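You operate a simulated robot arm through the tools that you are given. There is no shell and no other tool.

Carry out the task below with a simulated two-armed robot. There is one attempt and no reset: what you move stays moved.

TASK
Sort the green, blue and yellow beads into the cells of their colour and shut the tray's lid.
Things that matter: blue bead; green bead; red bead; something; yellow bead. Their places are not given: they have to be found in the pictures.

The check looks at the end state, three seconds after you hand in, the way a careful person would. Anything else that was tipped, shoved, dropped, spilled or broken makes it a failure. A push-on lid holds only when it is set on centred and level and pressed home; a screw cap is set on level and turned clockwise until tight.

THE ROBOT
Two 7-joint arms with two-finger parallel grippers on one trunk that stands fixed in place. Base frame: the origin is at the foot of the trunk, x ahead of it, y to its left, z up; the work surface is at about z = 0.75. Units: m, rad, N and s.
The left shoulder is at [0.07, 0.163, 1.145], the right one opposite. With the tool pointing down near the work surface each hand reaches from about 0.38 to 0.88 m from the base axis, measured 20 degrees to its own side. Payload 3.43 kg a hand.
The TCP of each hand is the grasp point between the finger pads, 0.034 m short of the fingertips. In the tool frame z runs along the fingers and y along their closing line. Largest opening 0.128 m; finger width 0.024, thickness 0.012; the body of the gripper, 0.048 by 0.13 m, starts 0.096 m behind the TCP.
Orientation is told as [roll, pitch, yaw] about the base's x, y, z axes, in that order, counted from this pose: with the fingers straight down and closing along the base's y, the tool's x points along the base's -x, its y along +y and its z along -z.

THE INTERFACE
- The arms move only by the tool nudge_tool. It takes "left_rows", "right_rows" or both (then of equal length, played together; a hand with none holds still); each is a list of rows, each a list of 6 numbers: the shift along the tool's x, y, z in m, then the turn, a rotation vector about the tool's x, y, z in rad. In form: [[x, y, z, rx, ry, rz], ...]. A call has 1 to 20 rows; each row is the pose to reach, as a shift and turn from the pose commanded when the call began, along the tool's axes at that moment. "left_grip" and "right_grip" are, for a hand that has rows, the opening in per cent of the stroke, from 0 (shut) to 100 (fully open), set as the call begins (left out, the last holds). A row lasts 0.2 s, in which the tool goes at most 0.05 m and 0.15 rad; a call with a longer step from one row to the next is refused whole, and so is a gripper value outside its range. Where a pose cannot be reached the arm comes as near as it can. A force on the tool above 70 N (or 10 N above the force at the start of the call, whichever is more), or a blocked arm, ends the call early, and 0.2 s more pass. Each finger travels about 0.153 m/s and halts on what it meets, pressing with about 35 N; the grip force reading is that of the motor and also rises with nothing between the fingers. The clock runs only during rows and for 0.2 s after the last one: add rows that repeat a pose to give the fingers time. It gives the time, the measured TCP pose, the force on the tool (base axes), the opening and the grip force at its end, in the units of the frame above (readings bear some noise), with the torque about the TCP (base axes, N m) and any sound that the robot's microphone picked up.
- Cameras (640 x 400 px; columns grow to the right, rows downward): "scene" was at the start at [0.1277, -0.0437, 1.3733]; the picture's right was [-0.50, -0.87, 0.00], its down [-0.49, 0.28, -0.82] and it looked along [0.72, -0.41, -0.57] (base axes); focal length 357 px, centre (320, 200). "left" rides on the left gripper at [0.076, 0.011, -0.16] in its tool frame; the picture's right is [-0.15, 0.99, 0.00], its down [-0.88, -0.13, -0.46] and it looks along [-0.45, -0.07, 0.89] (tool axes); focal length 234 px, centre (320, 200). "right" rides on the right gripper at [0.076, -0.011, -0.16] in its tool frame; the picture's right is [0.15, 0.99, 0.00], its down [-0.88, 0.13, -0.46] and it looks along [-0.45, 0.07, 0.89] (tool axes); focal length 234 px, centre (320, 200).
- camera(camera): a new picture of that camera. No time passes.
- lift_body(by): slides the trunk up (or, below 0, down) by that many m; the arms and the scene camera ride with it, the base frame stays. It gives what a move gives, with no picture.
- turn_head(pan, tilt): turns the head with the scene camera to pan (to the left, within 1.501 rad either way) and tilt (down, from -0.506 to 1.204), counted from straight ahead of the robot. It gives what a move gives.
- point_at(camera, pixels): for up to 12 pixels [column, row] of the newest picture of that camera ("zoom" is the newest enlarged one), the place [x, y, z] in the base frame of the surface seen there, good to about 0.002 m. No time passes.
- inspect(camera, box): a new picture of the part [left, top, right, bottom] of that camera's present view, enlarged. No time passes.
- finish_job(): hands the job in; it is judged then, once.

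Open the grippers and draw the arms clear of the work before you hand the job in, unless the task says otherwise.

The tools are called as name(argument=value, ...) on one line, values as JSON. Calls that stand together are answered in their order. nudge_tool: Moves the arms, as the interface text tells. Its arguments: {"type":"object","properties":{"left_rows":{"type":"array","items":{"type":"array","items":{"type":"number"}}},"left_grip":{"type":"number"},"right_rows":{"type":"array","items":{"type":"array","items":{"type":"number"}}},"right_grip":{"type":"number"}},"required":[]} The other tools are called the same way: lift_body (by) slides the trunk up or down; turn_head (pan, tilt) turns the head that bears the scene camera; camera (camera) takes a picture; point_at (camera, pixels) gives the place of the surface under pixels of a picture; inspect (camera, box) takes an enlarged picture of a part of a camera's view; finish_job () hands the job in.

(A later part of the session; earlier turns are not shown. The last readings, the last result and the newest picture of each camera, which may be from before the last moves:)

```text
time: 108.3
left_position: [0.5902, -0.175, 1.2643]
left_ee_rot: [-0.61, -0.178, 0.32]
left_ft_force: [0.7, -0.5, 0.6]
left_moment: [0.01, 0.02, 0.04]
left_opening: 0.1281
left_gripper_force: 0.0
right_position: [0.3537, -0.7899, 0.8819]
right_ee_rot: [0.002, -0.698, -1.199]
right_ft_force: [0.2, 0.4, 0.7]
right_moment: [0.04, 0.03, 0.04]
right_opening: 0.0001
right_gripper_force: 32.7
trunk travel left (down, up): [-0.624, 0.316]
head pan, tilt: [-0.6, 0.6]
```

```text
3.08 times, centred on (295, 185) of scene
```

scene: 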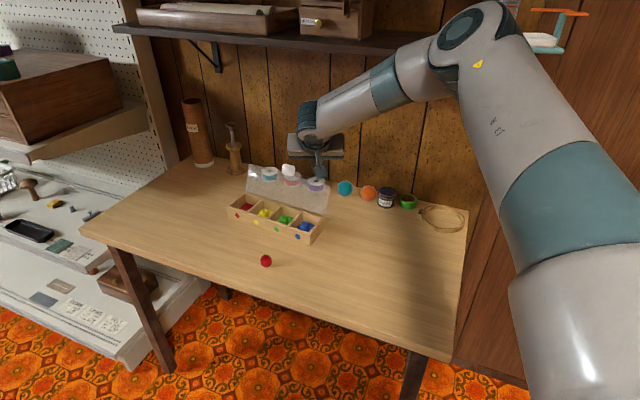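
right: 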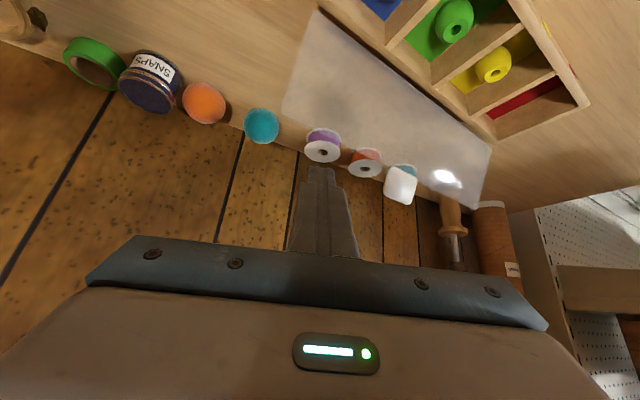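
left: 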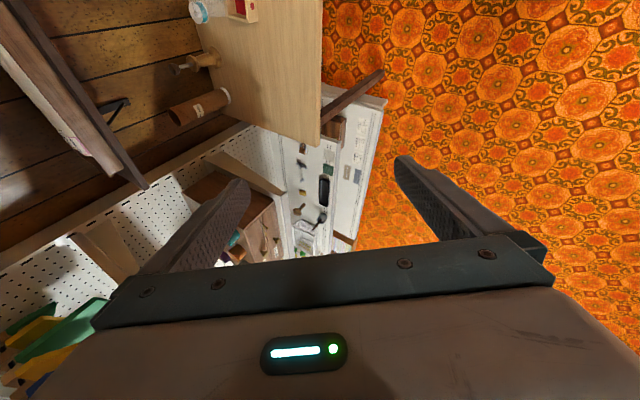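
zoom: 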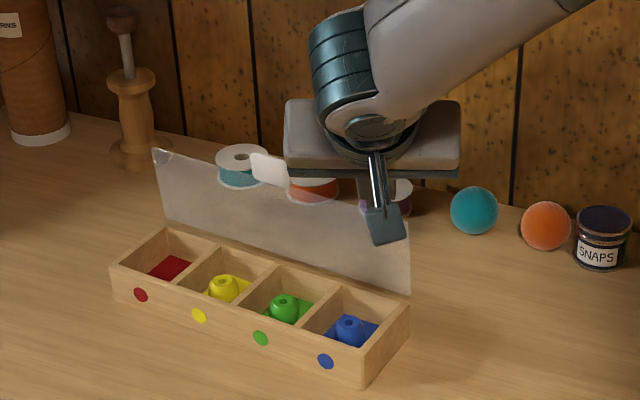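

The lid is being drawn forward and is nearly vertical. I continue slowly over the top.

nudge_tool(right_rows=[[0.0028, 0.0015, -0.0024, 0, 0, 0], [0.0057, 0.0029, -0.0048, 0, 0, 0], [0.0085, 0.0044, -0.0072, 0, 0, 0], [0.0114, 0.0059, -0.0096, 0, 0, 0], [0.0142, 0.0073, -0.012, 0, 0, 0], [0.0171, 0.0088, -0.0144, 0, 0, 0], [0.0171, 0.0088, -0.0144, 0, 0, 0]])

inspect(camera="scene", box=[225, 120, 365, 250])

```text
time: 109.9
left_position: [0.5902, -0.1737, 1.2638]
left_ee_rot: [-0.609, -0.179, 0.32]
left_ft_force: [0.2, 0.8, -0.3]
left_moment: [0.0, 0.01, 0.02]
left_opening: 0.1281
left_gripper_force: 0.1
right_position: [0.3548, -0.7672, 0.8834]
right_ee_rot: [0.003, -0.701, -1.199]
right_ft_force: [0.7, 1.0, -0.1]
right_moment: [-0.02, -0.01, -0.03]
right_opening: 0.0
right_gripper_force: 32.9
trunk travel left (down, up): [-0.624, 0.316]
head pan, tilt: [-0.6, 0.6]
```

```text
3.08 times, centred on (295, 185) of scene
```

zoom: 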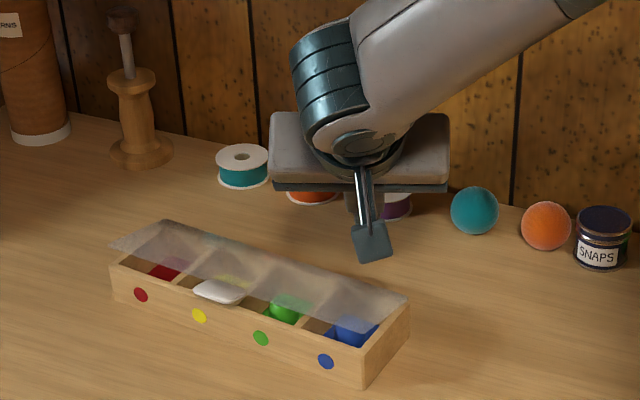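

The lid passed over and is coming down (about 15–20° open in this instant). I raise the hand forward and clear, and look again.

nudge_tool(right_rows=[[-0.003, 0.002, -0.015, 0, 0, 0], [-0.003, 0.004, -0.03, 0, 0, 0], [-0.003, 0.006, -0.045, 0, 0, 0]])

inspect(camera="scene", box=[225, 140, 365, 270])

camera(camera="right")

```text
time: 110.7
left_position: [0.5909, -0.1747, 1.2647]
left_ee_rot: [-0.611, -0.179, 0.319]
left_ft_force: [-0.6, 0.2, 0.1]
left_moment: [0.02, -0.02, -0.03]
left_opening: 0.128
left_gripper_force: 0.0
right_position: [0.35, -0.7388, 0.919]
right_ee_rot: [0.001, -0.7, -1.199]
right_ft_force: [0.2, -0.4, 0.6]
right_moment: [0.0, 0.01, 0.02]
right_opening: 0.0002
right_gripper_force: 32.7
trunk travel left (down, up): [-0.624, 0.316]
head pan, tilt: [-0.6, 0.6]
```

```text
3.08 times, centred on (295, 205) of scene
```

zoom: 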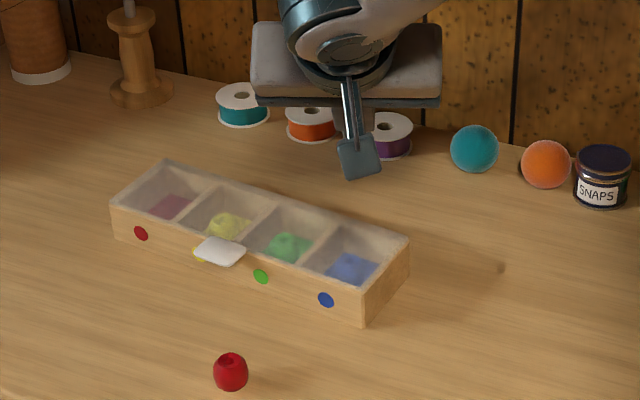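

```text
taken
```

right: 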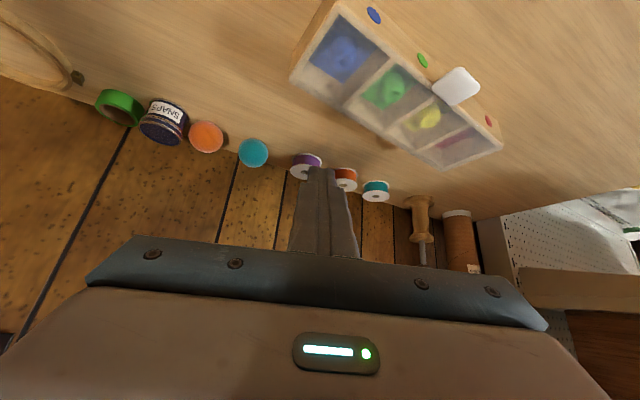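

The lid is shut flat with all three beads under it. Now I check the hoop near the corner and compare with where the red item stood (inside the hoop, ≈(0.03,-0.94)).

inspect(camera="scene", box=[370, 170, 490, 250])

point_at(camera="zoom", pixels=[[268, 207], [497, 236], [400, 190], [390, 285], [195, 165], [262, 213], [380, 240], [508, 213]])

```text
5.00 times, centred on (430, 210) of scene
```

zoom: 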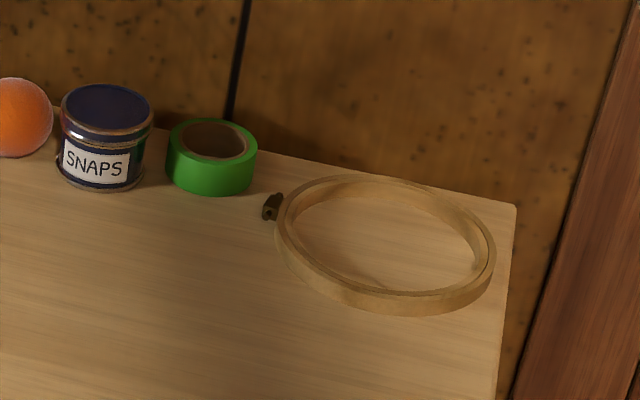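

```text
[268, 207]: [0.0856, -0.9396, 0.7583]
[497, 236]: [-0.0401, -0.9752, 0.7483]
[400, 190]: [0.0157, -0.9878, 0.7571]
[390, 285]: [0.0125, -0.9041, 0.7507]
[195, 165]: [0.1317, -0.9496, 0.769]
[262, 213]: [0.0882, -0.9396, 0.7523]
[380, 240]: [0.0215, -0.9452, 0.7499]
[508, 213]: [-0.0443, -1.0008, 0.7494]
```

The main task is done. I'll now try to put the fallen red mushroom back. First draw the hand up and away from the tray to (0.10,-0.50,1.15), straightening it.

nudge_tool(right_rows=[[0.0091, -0.0146, -0.0379, 0, 0.07, 0], [0.0182, -0.0292, -0.0757, 0, 0.14, 0], [0.0273, -0.0439, -0.1136, 0, 0.21, 0], [0.0364, -0.0585, -0.1514, 0, 0.28, 0], [0.0455, -0.0731, -0.1893, 0, 0.35, 0], [0.0546, -0.0877, -0.2272, 0, 0.42, 0], [0.0637, -0.1023, -0.265, 0, 0.49, 0], [0.0728, -0.117, -0.3029, 0, 0.56, 0], [0.0819, -0.1316, -0.3407, 0, 0.63, 0], [0.091, -0.1462, -0.3786, 0, 0.7, 0], [0.091, -0.1462, -0.3786, 0, 0.7, 0]], right_grip=50)

camera(camera="right")

camera(camera="scene")

```text
time: 113.1
left_position: [0.5913, -0.176, 1.2633]
left_ee_rot: [-0.609, -0.177, 0.319]
left_ft_force: [0.0, -0.2, -0.1]
left_moment: [0.05, 0.02, 0.0]
left_opening: 0.128
left_gripper_force: 0.1
right_position: [0.0997, -0.5017, 1.1489]
right_ee_rot: [-0.001, 0.004, -1.197]
right_ft_force: [0.1, -0.5, 0.4]
right_moment: [0.01, 0.03, -0.01]
right_opening: 0.0643
right_gripper_force: 0.0
trunk travel left (down, up): [-0.624, 0.316]
head pan, tilt: [-0.6, 0.6]
```

```text
taken
```

right: 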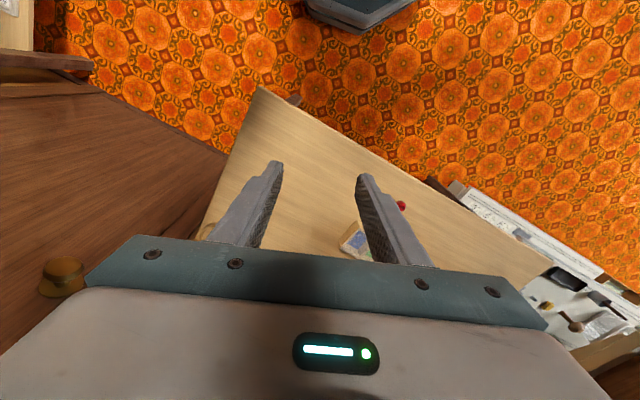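

```text
taken
```

scene: 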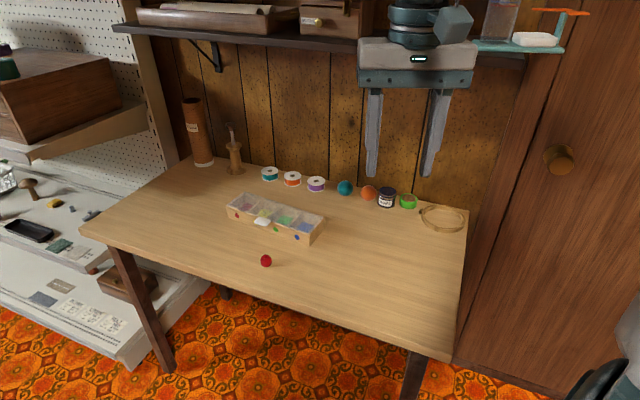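

Next I swing the hand around to the robot's right side, (-0.30,-0.50,1.15), above free floor.

nudge_tool(right_rows=[[0.0162, -0.0414, 0, 0, 0, 0], [0.0324, -0.0828, 0, 0, 0, 0], [0.0487, -0.1241, 0, 0, 0, 0], [0.0649, -0.1655, 0, 0, 0, 0], [0.0811, -0.2069, 0, 0, 0, 0], [0.0973, -0.2483, 0, 0, 0, 0], [0.1136, -0.2896, 0, 0, 0, 0], [0.1298, -0.331, 0, 0, 0, 0], [0.146, -0.3724, 0, 0, 0, 0], [0.146, -0.3724, 0, 0, 0, 0]])

camera(camera="right")

turn_head(pan=-1.45, tilt=0.7)

camera(camera="scene")

```text
time: 115.3
left_position: [0.5904, -0.1743, 1.2625]
left_ee_rot: [-0.61, -0.179, 0.318]
left_ft_force: [0.2, 0.0, 0.3]
left_moment: [-0.02, 0.01, -0.02]
left_opening: 0.1279
left_gripper_force: 0.1
right_position: [-0.2987, -0.5008, 1.1477]
right_ee_rot: [0.001, 0.001, -1.197]
right_ft_force: [0.3, -1.0, 0.3]
right_moment: [0.01, 0.03, 0.0]
right_opening: 0.0639
right_gripper_force: 0.1
trunk travel left (down, up): [-0.624, 0.316]
head pan, tilt: [-0.6, 0.6]
```

```text
taken
```

right: 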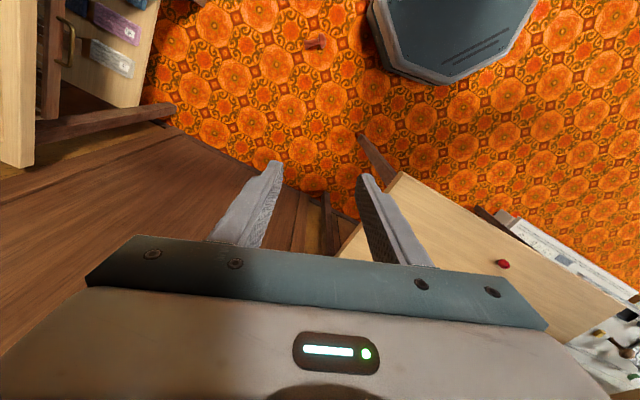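

```text
time: 116.5
left_position: [0.5907, -0.175, 1.2647]
left_ee_rot: [-0.611, -0.181, 0.318]
left_ft_force: [0.2, 0.4, -0.1]
left_moment: [-0.02, 0.01, 0.02]
left_opening: 0.1279
left_gripper_force: 0.0
right_position: [-0.2995, -0.4993, 1.1473]
right_ee_rot: [0.003, 0.0, -1.198]
right_ft_force: [-0.2, -0.5, 0.1]
right_moment: [-0.01, -0.01, 0.0]
right_opening: 0.0638
right_gripper_force: 0.0
trunk travel left (down, up): [-0.624, 0.316]
head pan, tilt: [-1.45, 0.7]
```

```text
taken
```

scene: 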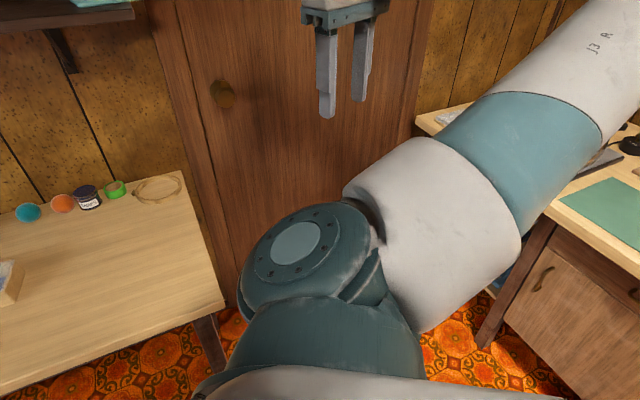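

The upper arm extends toward a side desk on the right. I measure where the elbow and that desk are before any lowering.

point_at(camera="scene", pixels=[[600, 40], [500, 150], [430, 200], [560, 100], [630, 145], [600, 205], [440, 115], [540, 270], [230, 95], [480, 330]])

point_at(camera="right", pixels=[[316, 42], [308, 47], [325, 40], [90, 50], [30, 160], [450, 70], [375, 40], [165, 110]])

inspect(camera="right", box=[270, 10, 370, 80])

```text
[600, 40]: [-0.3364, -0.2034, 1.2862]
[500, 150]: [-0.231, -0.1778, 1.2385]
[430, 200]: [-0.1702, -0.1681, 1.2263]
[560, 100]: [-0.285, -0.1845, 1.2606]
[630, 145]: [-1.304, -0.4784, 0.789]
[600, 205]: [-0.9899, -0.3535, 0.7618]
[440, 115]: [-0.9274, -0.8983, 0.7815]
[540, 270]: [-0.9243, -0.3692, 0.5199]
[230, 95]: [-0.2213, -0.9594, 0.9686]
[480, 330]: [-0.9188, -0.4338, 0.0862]
```

```text
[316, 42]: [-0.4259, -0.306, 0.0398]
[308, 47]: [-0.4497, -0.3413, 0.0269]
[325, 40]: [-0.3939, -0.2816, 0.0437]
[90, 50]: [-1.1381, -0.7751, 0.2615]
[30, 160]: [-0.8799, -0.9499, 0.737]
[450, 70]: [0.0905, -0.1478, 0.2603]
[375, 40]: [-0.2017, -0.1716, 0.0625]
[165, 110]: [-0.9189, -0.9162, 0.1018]
```

```text
5.71 times, centred on (320, 45) of right
```

zoom: 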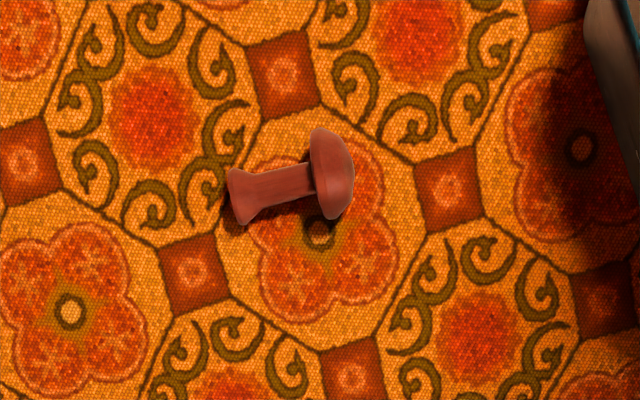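

The side desk is far enough (x<−0.92) and the floor area is free. I lower the trunk in two steps, checking in between.

lift_body(by=-0.3)

camera(camera="scene")

camera(camera="left")

```text
time: 119.5
left_position: [0.5896, -0.1744, 0.964]
left_ee_rot: [-0.611, -0.179, 0.32]
left_ft_force: [-0.5, -0.7, 0.3]
left_moment: [-0.01, -0.01, 0.02]
left_opening: 0.1279
left_gripper_force: 0.1
right_position: [-0.2999, -0.4998, 0.8475]
right_ee_rot: [0.002, 0.0, -1.197]
right_ft_force: [0.2, 0.6, -0.6]
right_moment: [0.01, 0.0, 0.02]
right_opening: 0.064
right_gripper_force: 0.1
trunk travel left (down, up): [-0.324, 0.616]
head pan, tilt: [-1.45, 0.7]
```

```text
taken
```

scene: 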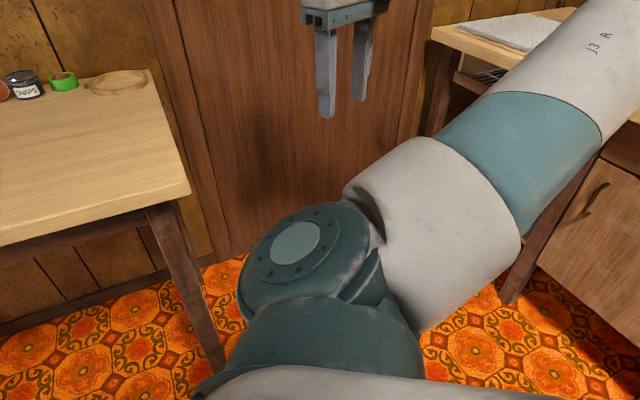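

```text
taken
```

left: 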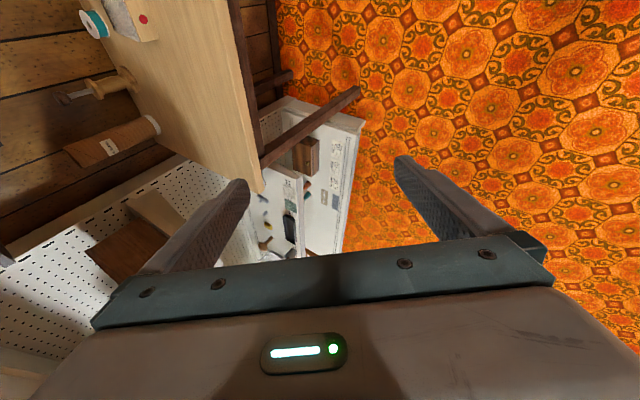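

Clear so far. I draw the left hand back and up a little for extra clearance from the table, then lower the rest.

nudge_tool(left_rows=[[-0.0035, 0.0146, -0.0343, 0, 0, 0], [-0.007, 0.0292, -0.0686, 0, 0, 0], [-0.0105, 0.0439, -0.1028, 0, 0, 0], [-0.014, 0.0585, -0.1371, 0, 0, 0], [-0.0175, 0.0731, -0.1714, 0, 0, 0], [-0.0175, 0.0731, -0.1714, 0, 0, 0]])

lift_body(by=-0.28)

camera(camera="scene")

camera(camera="right")

```text
time: 120.9
left_position: [0.5384, -0.0239, 1.0642]
left_ee_rot: [-0.608, -0.18, 0.32]
left_ft_force: [1.2, 0.5, 0.6]
left_moment: [0.0, 0.01, 0.01]
left_opening: 0.1281
left_gripper_force: 0.2
right_position: [-0.2994, -0.5002, 0.8491]
right_ee_rot: [0.002, -0.002, -1.198]
right_ft_force: [0.0, -0.1, 0.2]
right_moment: [-0.03, -0.01, -0.01]
right_opening: 0.064
right_gripper_force: 0.0
trunk travel left (down, up): [-0.324, 0.616]
head pan, tilt: [-1.45, 0.7]
```

```text
time: 123.7
left_position: [0.5392, -0.0264, 0.7854]
left_ee_rot: [-0.607, -0.179, 0.319]
left_ft_force: [0.0, -0.2, 0.4]
left_moment: [0.02, -0.02, 0.0]
left_opening: 0.1279
left_gripper_force: 0.0
right_position: [-0.2982, -0.4994, 0.5676]
right_ee_rot: [0.002, 0.001, -1.198]
right_ft_force: [0.0, -0.5, 0.7]
right_moment: [-0.01, -0.03, -0.02]
right_opening: 0.0641
right_gripper_force: 0.1
trunk travel left (down, up): [-0.044, 0.896]
head pan, tilt: [-1.45, 0.7]
```

```text
taken
```

scene: 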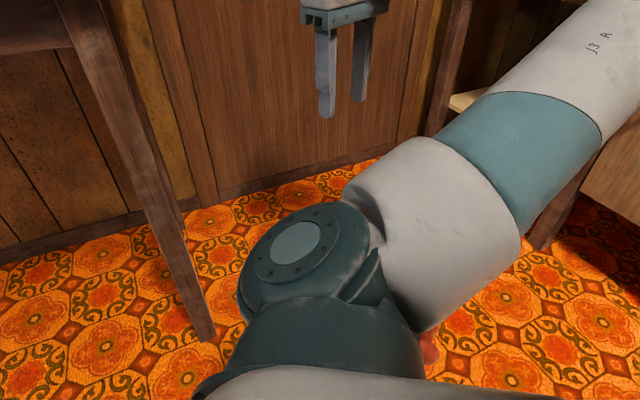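

```text
taken
```

right: 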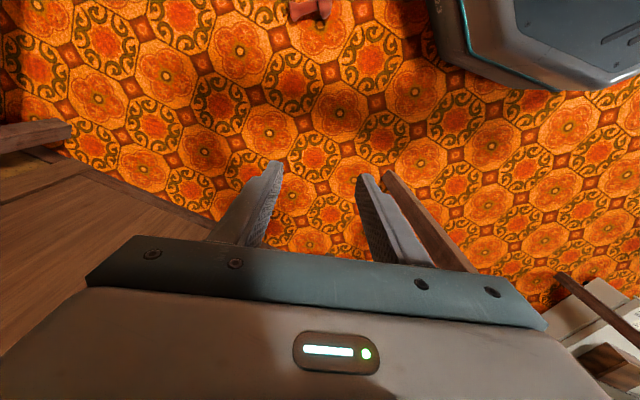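

Trunk lowered; the mushroom lies at the top of the hand view. I need the fingers to close across its stem with the tool x opposite to its cap direction (yaw ≈ +0.82). I rotate the hand in place to test reachability.

nudge_tool(right_rows=[[0, 0, 0, 0, 0, -0.144], [0, 0, 0, 0, 0, -0.288], [0, 0, 0, 0, 0, -0.432], [0, 0, 0, 0, 0, -0.576], [0, 0, 0, 0, 0, -0.72], [0, 0, 0, 0, 0, -0.864], [0, 0, 0, 0, 0, -1.008], [0, 0, 0, 0, 0, -1.152], [0, 0, 0, 0, 0, -1.296], [0, 0, 0, 0, 0, -1.44], [0, 0, 0, 0, 0, -1.584], [0, 0, 0, 0, 0, -1.728], [0, 0, 0, 0, 0, -1.872], [0, 0, 0, 0, 0, -2.017], [0, 0, 0, 0, 0, -2.017]])

camera(camera="scene")

camera(camera="right")

```text
time: 126.9
left_position: [0.5387, -0.0265, 0.7845]
left_ee_rot: [-0.609, -0.179, 0.32]
left_ft_force: [0.2, -0.9, 0.6]
left_moment: [0.04, 0.03, 0.01]
left_opening: 0.1279
left_gripper_force: 0.1
right_position: [-0.299, -0.4988, 0.5685]
right_ee_rot: [-0.002, -0.002, 0.819]
right_ft_force: [-0.9, -0.3, 0.0]
right_moment: [-0.03, 0.0, 0.08]
right_opening: 0.0638
right_gripper_force: 0.0
trunk travel left (down, up): [-0.044, 0.896]
head pan, tilt: [-1.45, 0.7]
```

```text
taken
```

scene: 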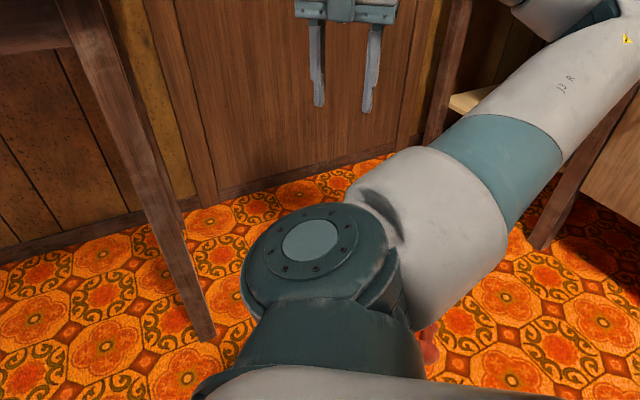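

```text
taken
```

right: 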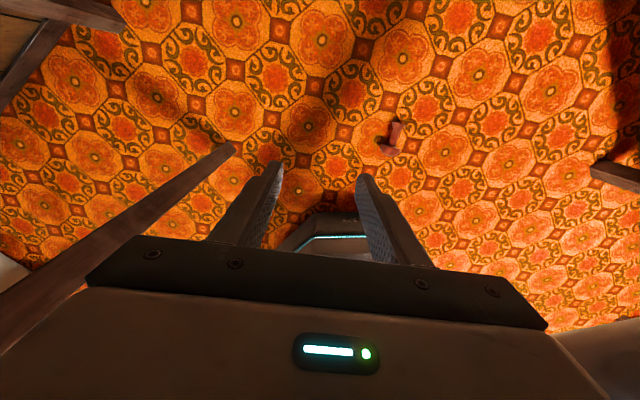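

Reachable, and the mushroom is in view at (392,140). I measure it in detail.

inspect(camera="right", box=[350, 110, 430, 170])

point_at(camera="zoom", pixels=[[280, 255], [325, 255], [370, 265], [400, 270], [380, 150], [365, 200], [350, 235], [390, 105]])

```text
6.67 times, centred on (390, 140) of right
```

zoom: 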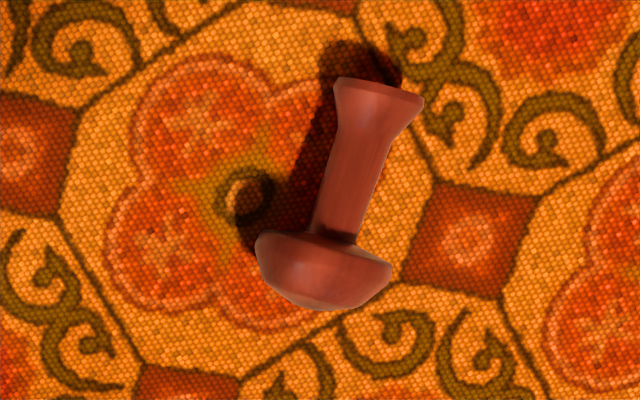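

```text
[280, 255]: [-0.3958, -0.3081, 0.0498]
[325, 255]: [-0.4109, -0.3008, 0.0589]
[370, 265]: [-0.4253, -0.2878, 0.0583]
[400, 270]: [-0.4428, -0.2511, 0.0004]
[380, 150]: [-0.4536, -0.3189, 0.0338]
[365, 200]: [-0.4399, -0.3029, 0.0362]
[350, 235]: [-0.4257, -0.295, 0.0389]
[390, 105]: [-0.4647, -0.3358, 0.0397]
```

The mushroom's axis runs from foot (-0.468,-0.339) to cap (-0.413,-0.286), stem ≈22 mm thick. I move above it and lean the hand 0.52 rad toward the cap side, so that later it can be stood upright.

nudge_tool(right_rows=[[-0.0115, 0.0279, 0.0275, 0, 0.0654, 0], [-0.0231, 0.0558, 0.055, 0, 0.1309, 0], [-0.0346, 0.0837, 0.0825, 0, 0.1963, 0], [-0.0461, 0.1117, 0.11, 0, 0.2618, 0], [-0.0577, 0.1396, 0.1375, 0, 0.3272, 0], [-0.0692, 0.1675, 0.165, 0, 0.3927, 0], [-0.0808, 0.1954, 0.1925, 0, 0.4581, 0], [-0.0923, 0.2233, 0.22, 0, 0.5236, 0], [-0.0923, 0.2233, 0.22, 0, 0.5236, 0]])

camera(camera="right")

camera(camera="scene")

```text
time: 128.9
left_position: [0.5385, -0.0255, 0.7844]
left_ee_rot: [-0.61, -0.177, 0.32]
left_ft_force: [-0.3, -0.8, -0.4]
left_moment: [-0.03, 0.04, -0.02]
left_opening: 0.128
left_gripper_force: 0.0
right_position: [-0.3743, -0.4794, 0.5083]
right_ee_rot: [0.0, 0.524, 0.82]
right_ft_force: [0.1, -0.4, 0.3]
right_moment: [-0.01, 0.01, -0.02]
right_opening: 0.064
right_gripper_force: 0.0
right hand out of reach, approached as far as the arm can: row 3, 4, 5, 6, 7, 8, 9
trunk travel left (down, up): [-0.044, 0.896]
head pan, tilt: [-1.45, 0.7]
```

```text
taken
```

right: 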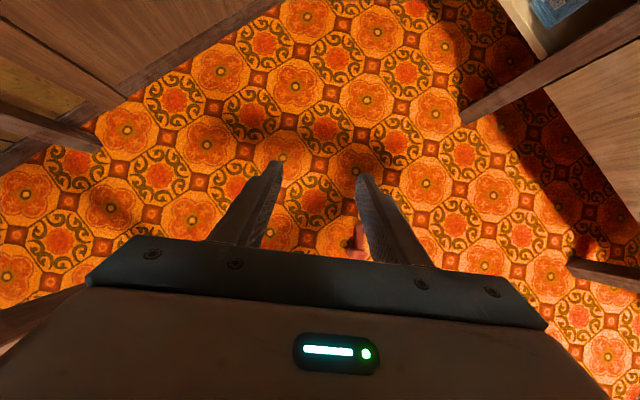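

```text
taken
```

scene: 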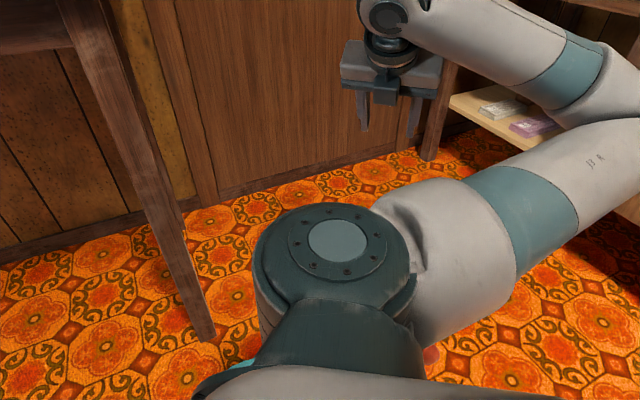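

The leaning pose is out of reach that close to the body. I'll pick it with a vertical hand instead (and re-grasp later on the table): straighten and move above the stem at z≈0.31.

nudge_tool(right_rows=[[-0.0237, 0.0231, 0.0193, 0, -0.0749, 0], [-0.0475, 0.0461, 0.0386, 0, -0.1497, 0], [-0.0712, 0.0692, 0.0579, 0, -0.2246, 0], [-0.0949, 0.0922, 0.0771, 0, -0.2994, 0], [-0.1186, 0.1153, 0.0964, 0, -0.3743, 0], [-0.1424, 0.1383, 0.1157, 0, -0.4491, 0], [-0.1661, 0.1614, 0.135, 0, -0.524, 0], [-0.1661, 0.1614, 0.135, 0, -0.524, 0]])

camera(camera="right")

camera(camera="scene")

```text
time: 130.7
left_position: [0.5386, -0.0257, 0.7835]
left_ee_rot: [-0.611, -0.178, 0.32]
left_ft_force: [-0.5, 0.0, -0.6]
left_moment: [-0.05, -0.02, -0.05]
left_opening: 0.1282
left_gripper_force: 0.1
right_position: [-0.3039, -0.4234, 0.3938]
right_ee_rot: [0.002, -0.002, 0.82]
right_ft_force: [-0.2, 0.9, -0.3]
right_moment: [0.03, -0.01, 0.0]
right_opening: 0.0638
right_gripper_force: 0.0
right hand out of reach, approached as far as the arm can: row 1, 2, 3, 4, 5, 6, 7, 8
trunk travel left (down, up): [-0.044, 0.896]
head pan, tilt: [-1.45, 0.7]
```

```text
taken
```

right: 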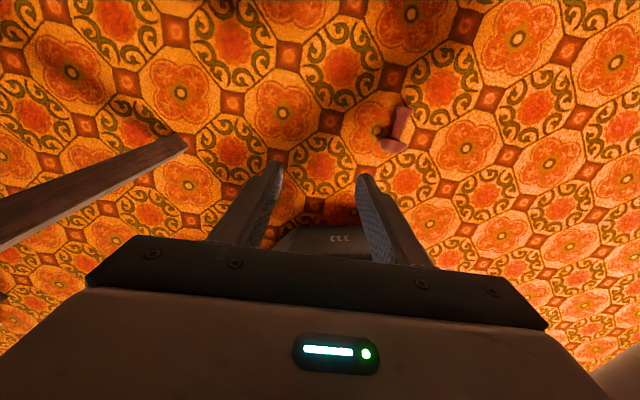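

```text
taken
```

scene: 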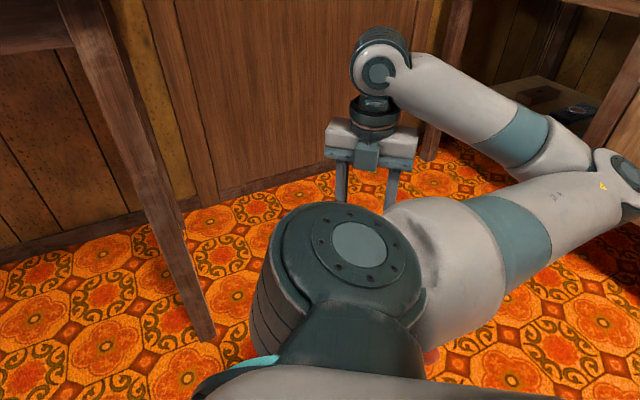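

Still limited at this yaw with the trunk so low. I raise the trunk 0.25 m so the arm works more extended, and try again.

lift_body(by=0.25)

nudge_tool(right_rows=[[0.0015, 0.0232, 0.035, 0, 0, 0], [0.003, 0.0463, 0.07, 0, 0, 0], [0.0044, 0.0695, 0.105, 0, 0, 0], [0.0059, 0.0926, 0.14, 0, 0, 0], [0.0074, 0.1158, 0.175, 0, 0, 0], [0.0089, 0.1389, 0.21, 0, 0, 0], [0.0118, 0.1749, 0.25, 0, 0, 0], [0.0118, 0.1749, 0.29, 0, 0, 0], [0.0118, 0.1749, 0.29, 0, 0, 0]])

camera(camera="right")

camera(camera="scene")

```text
time: 133.3
left_position: [0.5382, -0.0264, 1.0344]
left_ee_rot: [-0.61, -0.177, 0.32]
left_ft_force: [-0.1, 0.0, 0.3]
left_moment: [0.05, 0.01, 0.03]
left_opening: 0.1279
left_gripper_force: 0.0
right_position: [-0.3057, -0.4248, 0.6414]
right_ee_rot: [0.0, -0.003, 0.821]
right_ft_force: [-0.5, 0.7, 0.6]
right_moment: [-0.01, -0.01, 0.01]
right_opening: 0.0638
right_gripper_force: 0.0
trunk travel left (down, up): [-0.294, 0.646]
head pan, tilt: [-1.45, 0.7]
```

```text
refused: row 7 steps farther than a row can; nothing moved
```

```text
taken
```

right: 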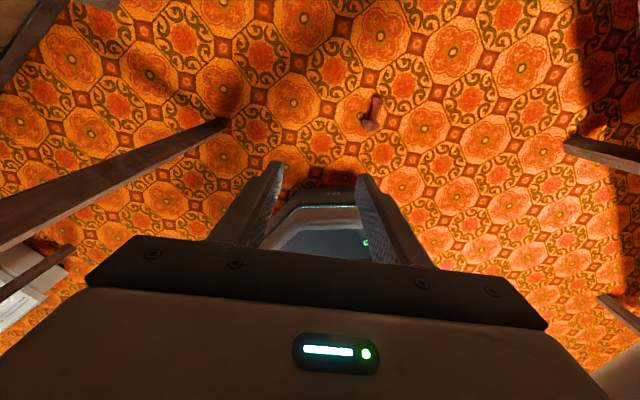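

```text
taken
```

scene: 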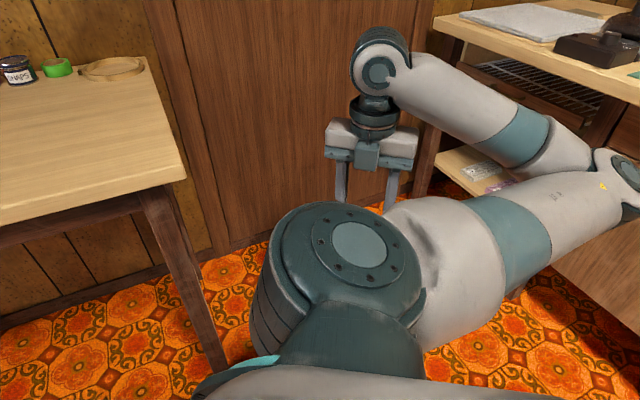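

I repeat the move with smaller rows.

nudge_tool(right_rows=[[0.001, 0.0174, 0.029, 0, 0, 0], [0.002, 0.0349, 0.058, 0, 0, 0], [0.003, 0.0523, 0.087, 0, 0, 0], [0.004, 0.0698, 0.116, 0, 0, 0], [0.005, 0.0872, 0.145, 0, 0, 0], [0.006, 0.1046, 0.174, 0, 0, 0], [0.007, 0.1221, 0.203, 0, 0, 0], [0.008, 0.1395, 0.232, 0, 0, 0], [0.009, 0.157, 0.261, 0, 0, 0], [0.0097, 0.1744, 0.29, 0, 0, 0], [0.0097, 0.1744, 0.29, 0, 0, 0]])

camera(camera="right")

camera(camera="scene")

```text
time: 135.7
left_position: [0.5393, -0.0252, 1.0338]
left_ee_rot: [-0.61, -0.178, 0.318]
left_ft_force: [-0.1, -0.5, -1.5]
left_moment: [-0.03, 0.0, -0.02]
left_opening: 0.1279
left_gripper_force: 0.1
right_position: [-0.4388, -0.3188, 0.357]
right_ee_rot: [0.002, -0.004, 0.819]
right_ft_force: [-0.2, 0.6, -0.3]
right_moment: [-0.03, 0.02, -0.01]
right_opening: 0.0644
right_gripper_force: 0.1
right hand out of reach, approached as far as the arm can: row 1, 2, 3, 4, 9, 10, 11
trunk travel left (down, up): [-0.294, 0.646]
head pan, tilt: [-1.45, 0.7]
```

```text
taken
```

right: 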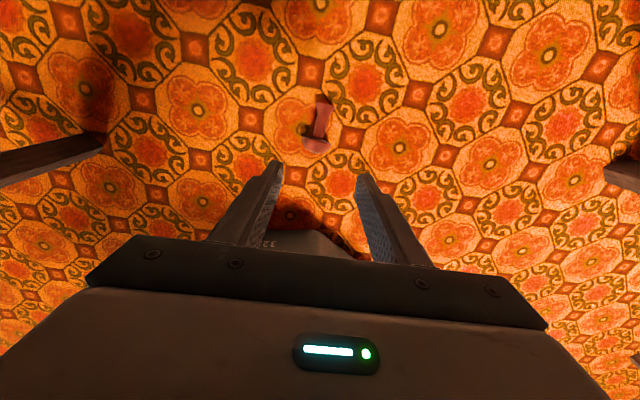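

```text
taken
```

scene: 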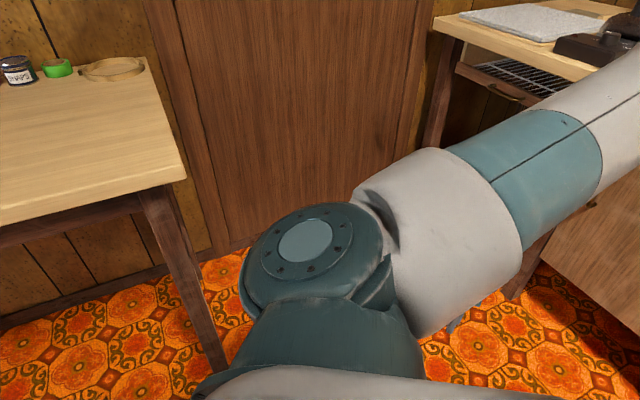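

It reaches now. I re-measure the mushroom from this closer view and check the elbow's distance to the desk.

inspect(camera="right", box=[285, 90, 355, 165])

point_at(camera="right", pixels=[[323, 100], [321, 112], [319, 125], [318, 135], [305, 143], [329, 148], [316, 147]])

point_at(camera="scene", pixels=[[620, 60], [580, 150], [630, 120], [560, 90]])

```text
5.33 times, centred on (320, 128) of right
```

zoom: 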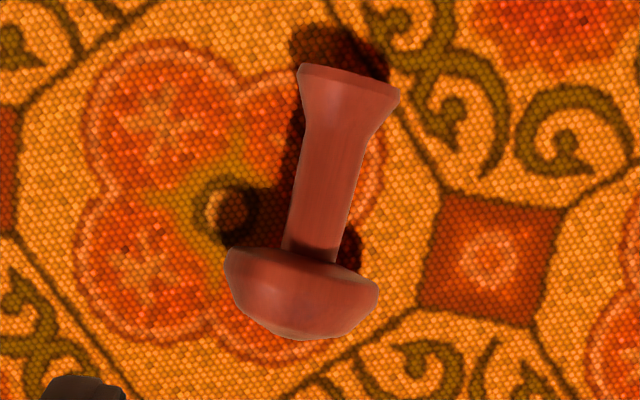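

```text
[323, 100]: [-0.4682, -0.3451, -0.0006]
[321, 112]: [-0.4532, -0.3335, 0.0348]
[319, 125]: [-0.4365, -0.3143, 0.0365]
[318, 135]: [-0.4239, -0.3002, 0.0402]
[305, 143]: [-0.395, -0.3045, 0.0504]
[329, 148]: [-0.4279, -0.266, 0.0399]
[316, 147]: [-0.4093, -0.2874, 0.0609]
```

```text
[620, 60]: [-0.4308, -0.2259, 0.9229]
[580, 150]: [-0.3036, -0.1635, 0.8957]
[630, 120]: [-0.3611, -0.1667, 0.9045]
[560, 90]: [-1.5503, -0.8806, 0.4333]
```

The stem mid is at about (-0.433,-0.310) and the upper arm is clear. I align (small yaw correction) and then use the trunk to lower the hand straight down.

nudge_tool(right_rows=[[-0.0052, 0.0009, 0.01, 0, 0, 0.035], [-0.0104, 0.0018, 0.02, 0, 0, 0.07], [-0.0104, 0.0018, 0.02, 0, 0, 0.07], [-0.0104, 0.0018, 0.02, 0, 0, 0.07]])

lift_body(by=-0.15)

camera(camera="right")

camera(camera="scene")

```text
time: 136.7
left_position: [0.5394, -0.0258, 1.0337]
left_ee_rot: [-0.609, -0.178, 0.32]
left_ft_force: [0.3, -0.1, 0.2]
left_moment: [-0.03, -0.01, -0.03]
left_opening: 0.1278
left_gripper_force: 0.0
right_position: [-0.4338, -0.3259, 0.3502]
right_ee_rot: [0.004, -0.004, 0.748]
right_ft_force: [-0.9, -0.1, 0.0]
right_moment: [0.02, 0.02, -0.02]
right_opening: 0.0643
right_gripper_force: 0.0
right hand out of reach, approached as far as the arm can: row 1, 2, 3, 4
trunk travel left (down, up): [-0.294, 0.646]
head pan, tilt: [-1.45, 0.7]
```

```text
time: 138.4
left_position: [0.5388, -0.0246, 0.8843]
left_ee_rot: [-0.609, -0.179, 0.319]
left_ft_force: [-0.8, 0.2, 1.1]
left_moment: [-0.02, -0.02, 0.02]
left_opening: 0.1281
left_gripper_force: 0.0
right_position: [-0.4341, -0.3268, 0.1989]
right_ee_rot: [0.004, -0.003, 0.749]
right_ft_force: [0.4, -0.8, -0.9]
right_moment: [0.0, -0.02, -0.03]
right_opening: 0.0642
right_gripper_force: 0.1
trunk travel left (down, up): [-0.144, 0.796]
head pan, tilt: [-1.45, 0.7]
```

```text
taken
```

right: 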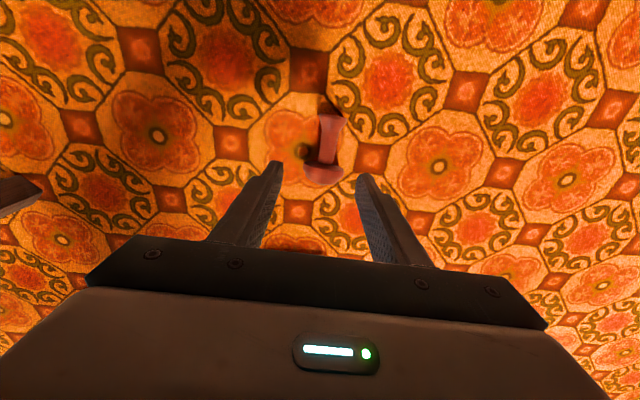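

```text
taken
```

scene: 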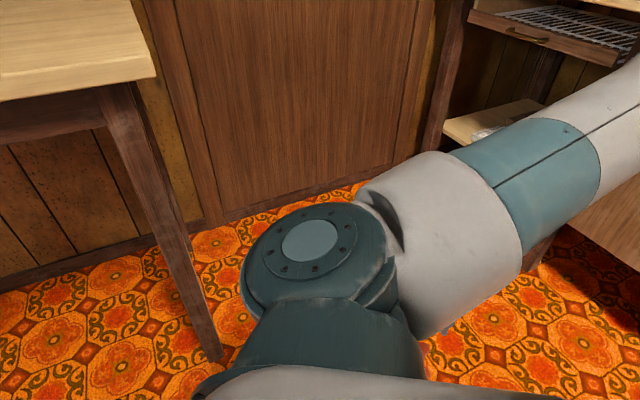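

The hand is aligned within ~12 mm laterally (fingers are open 64 mm). I lower the trunk the remaining travel, down to z≈0.06.

lift_body(by=-0.14)

camera(camera="right")

inspect(camera="right", box=[250, 90, 390, 230])

```text
time: 140.1
left_position: [0.5392, -0.026, 0.7444]
left_ee_rot: [-0.609, -0.182, 0.319]
left_ft_force: [-0.5, -0.3, 0.1]
left_moment: [-0.03, -0.03, -0.01]
left_opening: 0.128
left_gripper_force: 0.0
right_position: [-0.4346, -0.3263, 0.0594]
right_ee_rot: [0.003, -0.004, 0.749]
right_ft_force: [-0.4, 0.0, 0.3]
right_moment: [-0.01, 0.01, -0.02]
right_opening: 0.0641
right_gripper_force: 0.0
trunk travel left (down, up): [-0.004, 0.936]
head pan, tilt: [-1.45, 0.7]
```

```text
taken
```

right: 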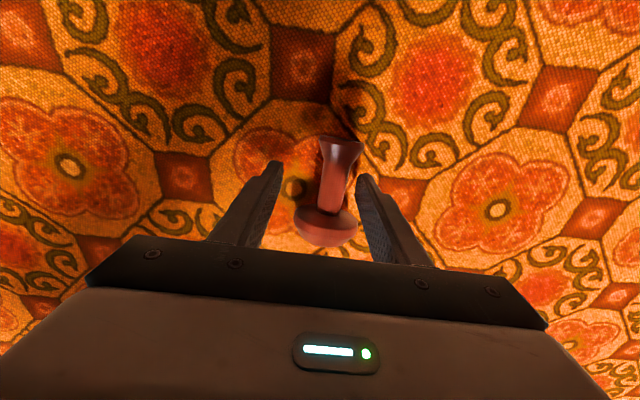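

```text
2.86 times, centred on (320, 160) of right
```

zoom: 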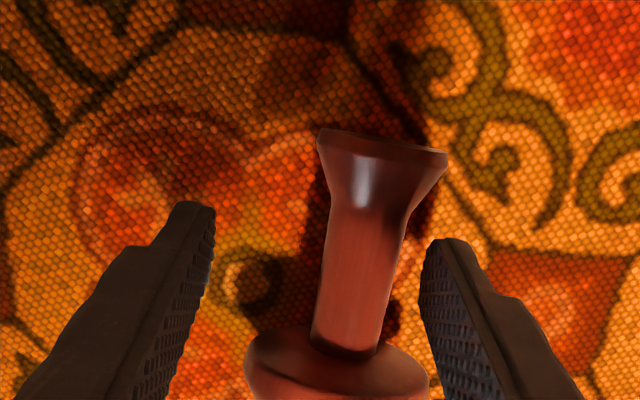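

The fingers straddle the stem. I try to go 12 mm lower with the arm, then close.

nudge_tool(right_rows=[[0, 0.003, 0.006, 0, 0, 0], [0, 0.005, 0.012, 0, 0, 0], [0, 0.005, 0.012, 0, 0, 0]])

nudge_tool(right_rows=[[0, 0, 0, 0, 0, 0], [0, 0, 0, 0, 0, 0], [0, 0, 0, 0, 0, 0]], right_grip=5)

camera(camera="right")

```text
time: 140.9
left_position: [0.5389, -0.0246, 0.7448]
left_ee_rot: [-0.609, -0.179, 0.32]
left_ft_force: [-0.2, -0.4, -0.5]
left_moment: [-0.01, 0.01, -0.01]
left_opening: 0.128
left_gripper_force: 0.1
right_position: [-0.4368, -0.3302, 0.0533]
right_ee_rot: [0.003, -0.004, 0.749]
right_ft_force: [-0.3, 0.2, 0.4]
right_moment: [-0.03, -0.02, 0.01]
right_opening: 0.0638
right_gripper_force: 0.0
right hand out of reach, approached as far as the arm can: row 1, 2, 3
trunk travel left (down, up): [-0.004, 0.936]
head pan, tilt: [-1.45, 0.7]
```

```text
time: 141.7
left_position: [0.5386, -0.0254, 0.7443]
left_ee_rot: [-0.608, -0.179, 0.319]
left_ft_force: [-0.2, -0.4, -0.4]
left_moment: [-0.01, -0.01, 0.03]
left_opening: 0.1281
left_gripper_force: 0.1
right_position: [-0.4383, -0.3298, 0.0539]
right_ee_rot: [0.003, -0.004, 0.748]
right_ft_force: [-0.8, 2.2, 5.4]
right_moment: [-0.03, 0.28, -0.06]
right_opening: 0.0219
right_gripper_force: 35.1
trunk travel left (down, up): [-0.004, 0.936]
head pan, tilt: [-1.45, 0.7]
```

```text
taken
```

right: 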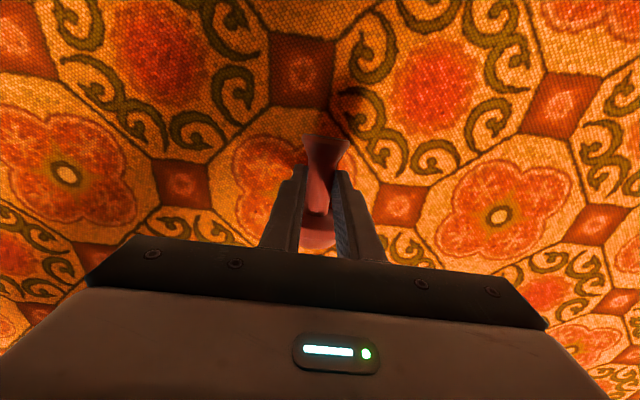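

Gripped (21.9 mm, 35 N). I raise the trunk back up, first a bit to confirm the hold.

lift_body(by=0.1)

camera(camera="right")

```text
time: 143.0
left_position: [0.5406, -0.0258, 0.845]
left_ee_rot: [-0.609, -0.177, 0.319]
left_ft_force: [-0.2, 0.4, -0.5]
left_moment: [0.03, -0.02, 0.01]
left_opening: 0.1281
left_gripper_force: 0.2
right_position: [-0.4365, -0.3299, 0.1532]
right_ee_rot: [0.001, -0.003, 0.748]
right_ft_force: [-0.5, -0.4, -0.2]
right_moment: [-0.01, 0.02, 0.0]
right_opening: 0.022
right_gripper_force: 35.2
trunk travel left (down, up): [-0.104, 0.836]
head pan, tilt: [-1.45, 0.7]
```

```text
taken
```

right: 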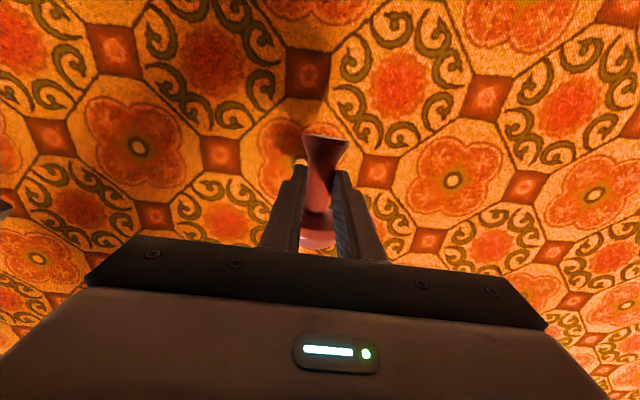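

It holds firmly. I raise the trunk the rest of the way to its earlier height.

lift_body(by=0.52)

camera(camera="right")

camera(camera="scene")

```text
refused: 0.52 is not a number from -0.4 to 0.4
```

```text
taken
```

right: 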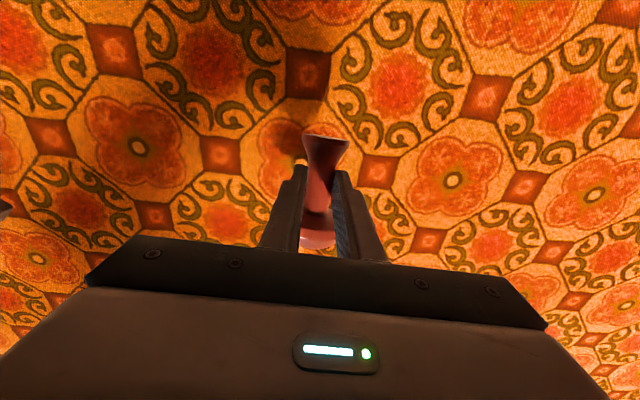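

```text
taken
```

scene: 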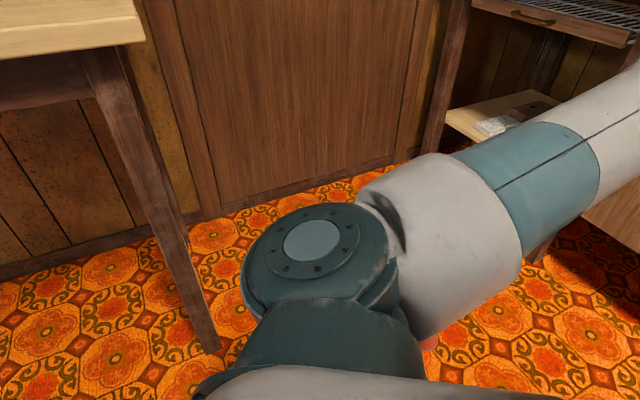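

The lift is limited to 0.4 per call; I do it in two parts.

lift_body(by=0.3)

lift_body(by=0.22)

camera(camera="right")

camera(camera="scene")

```text
time: 146.0
left_position: [0.5394, -0.0257, 1.1437]
left_ee_rot: [-0.609, -0.18, 0.319]
left_ft_force: [-0.6, 0.8, 0.1]
left_moment: [-0.01, -0.01, -0.01]
left_opening: 0.128
left_gripper_force: 0.1
right_position: [-0.4363, -0.3304, 0.4536]
right_ee_rot: [0.002, -0.003, 0.751]
right_ft_force: [1.0, 0.5, -0.7]
right_moment: [-0.03, -0.01, 0.01]
right_opening: 0.0217
right_gripper_force: 35.3
trunk travel left (down, up): [-0.404, 0.536]
head pan, tilt: [-1.45, 0.7]
```

```text
time: 148.3
left_position: [0.5395, -0.0256, 1.3657]
left_ee_rot: [-0.608, -0.179, 0.32]
left_ft_force: [0.3, -0.5, -0.2]
left_moment: [-0.03, 0.01, 0.01]
left_opening: 0.1282
left_gripper_force: 0.1
right_position: [-0.4351, -0.3307, 0.6746]
right_ee_rot: [0.002, -0.004, 0.749]
right_ft_force: [-0.3, -1.0, -1.1]
right_moment: [-0.03, -0.03, 0.01]
right_opening: 0.0216
right_gripper_force: 35.1
trunk travel left (down, up): [-0.624, 0.316]
head pan, tilt: [-1.45, 0.7]
```

```text
taken
```

right: 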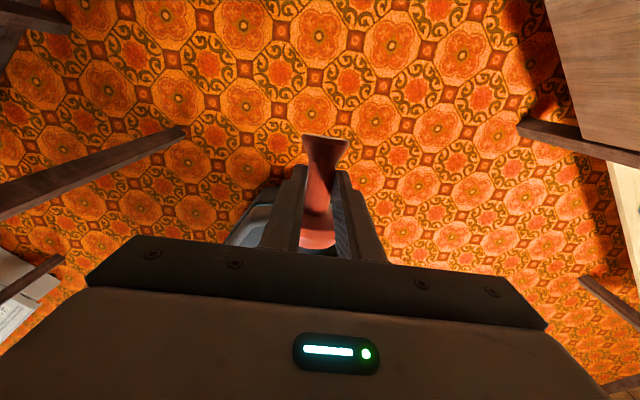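

```text
taken
```

scene: 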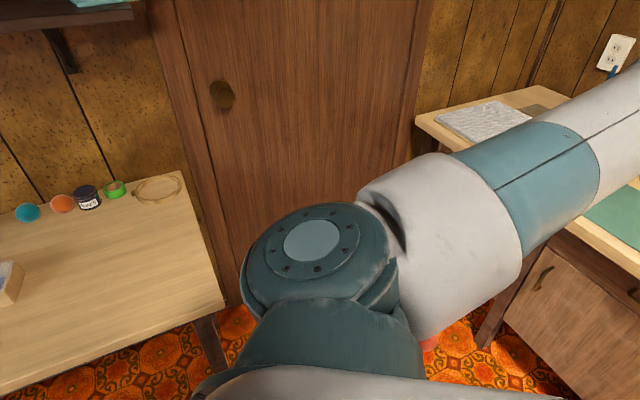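

The mushroom is held with its cap toward −tool x. I move up and outward to (-0.30,-0.50,0.95), clear of the body and above table height.

nudge_tool(right_rows=[[0, 0, -0.04, 0, 0, 0], [0, 0, -0.08, 0, 0, 0], [0.001, -0.012, -0.12, 0, 0, 0], [0.003, -0.036, -0.153, 0, 0, 0], [0.005, -0.064, -0.183, 0, 0, 0], [0.007, -0.094, -0.21, 0, 0, 0], [0.01, -0.124, -0.235, 0, 0, 0], [0.012, -0.155, -0.255, 0, 0, 0], [0.015, -0.186, -0.27, 0, 0, 0], [0.017, -0.2163, -0.275, 0, 0, 0], [0.017, -0.2163, -0.275, 0, 0, 0]])

camera(camera="scene")

```text
time: 150.8
left_position: [0.5392, -0.0267, 1.3644]
left_ee_rot: [-0.609, -0.18, 0.32]
left_ft_force: [-0.8, 0.0, 0.3]
left_moment: [-0.01, 0.0, 0.03]
left_opening: 0.1281
left_gripper_force: 0.0
right_position: [-0.3002, -0.5074, 0.9471]
right_ee_rot: [-0.063, -0.021, 0.752]
right_ft_force: [-1.4, 1.6, 0.2]
right_moment: [-0.15, -0.15, 0.02]
right_opening: 0.0219
right_gripper_force: 35.2
right hand out of reach, approached as far as the arm can: row 10, 11
trunk travel left (down, up): [-0.624, 0.316]
head pan, tilt: [-1.45, 0.7]
```

```text
taken
```

scene: 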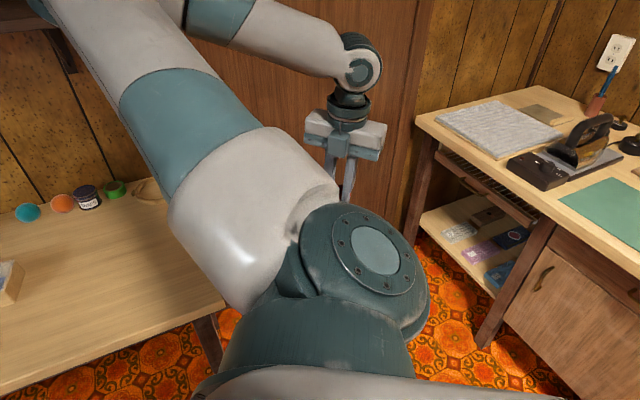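

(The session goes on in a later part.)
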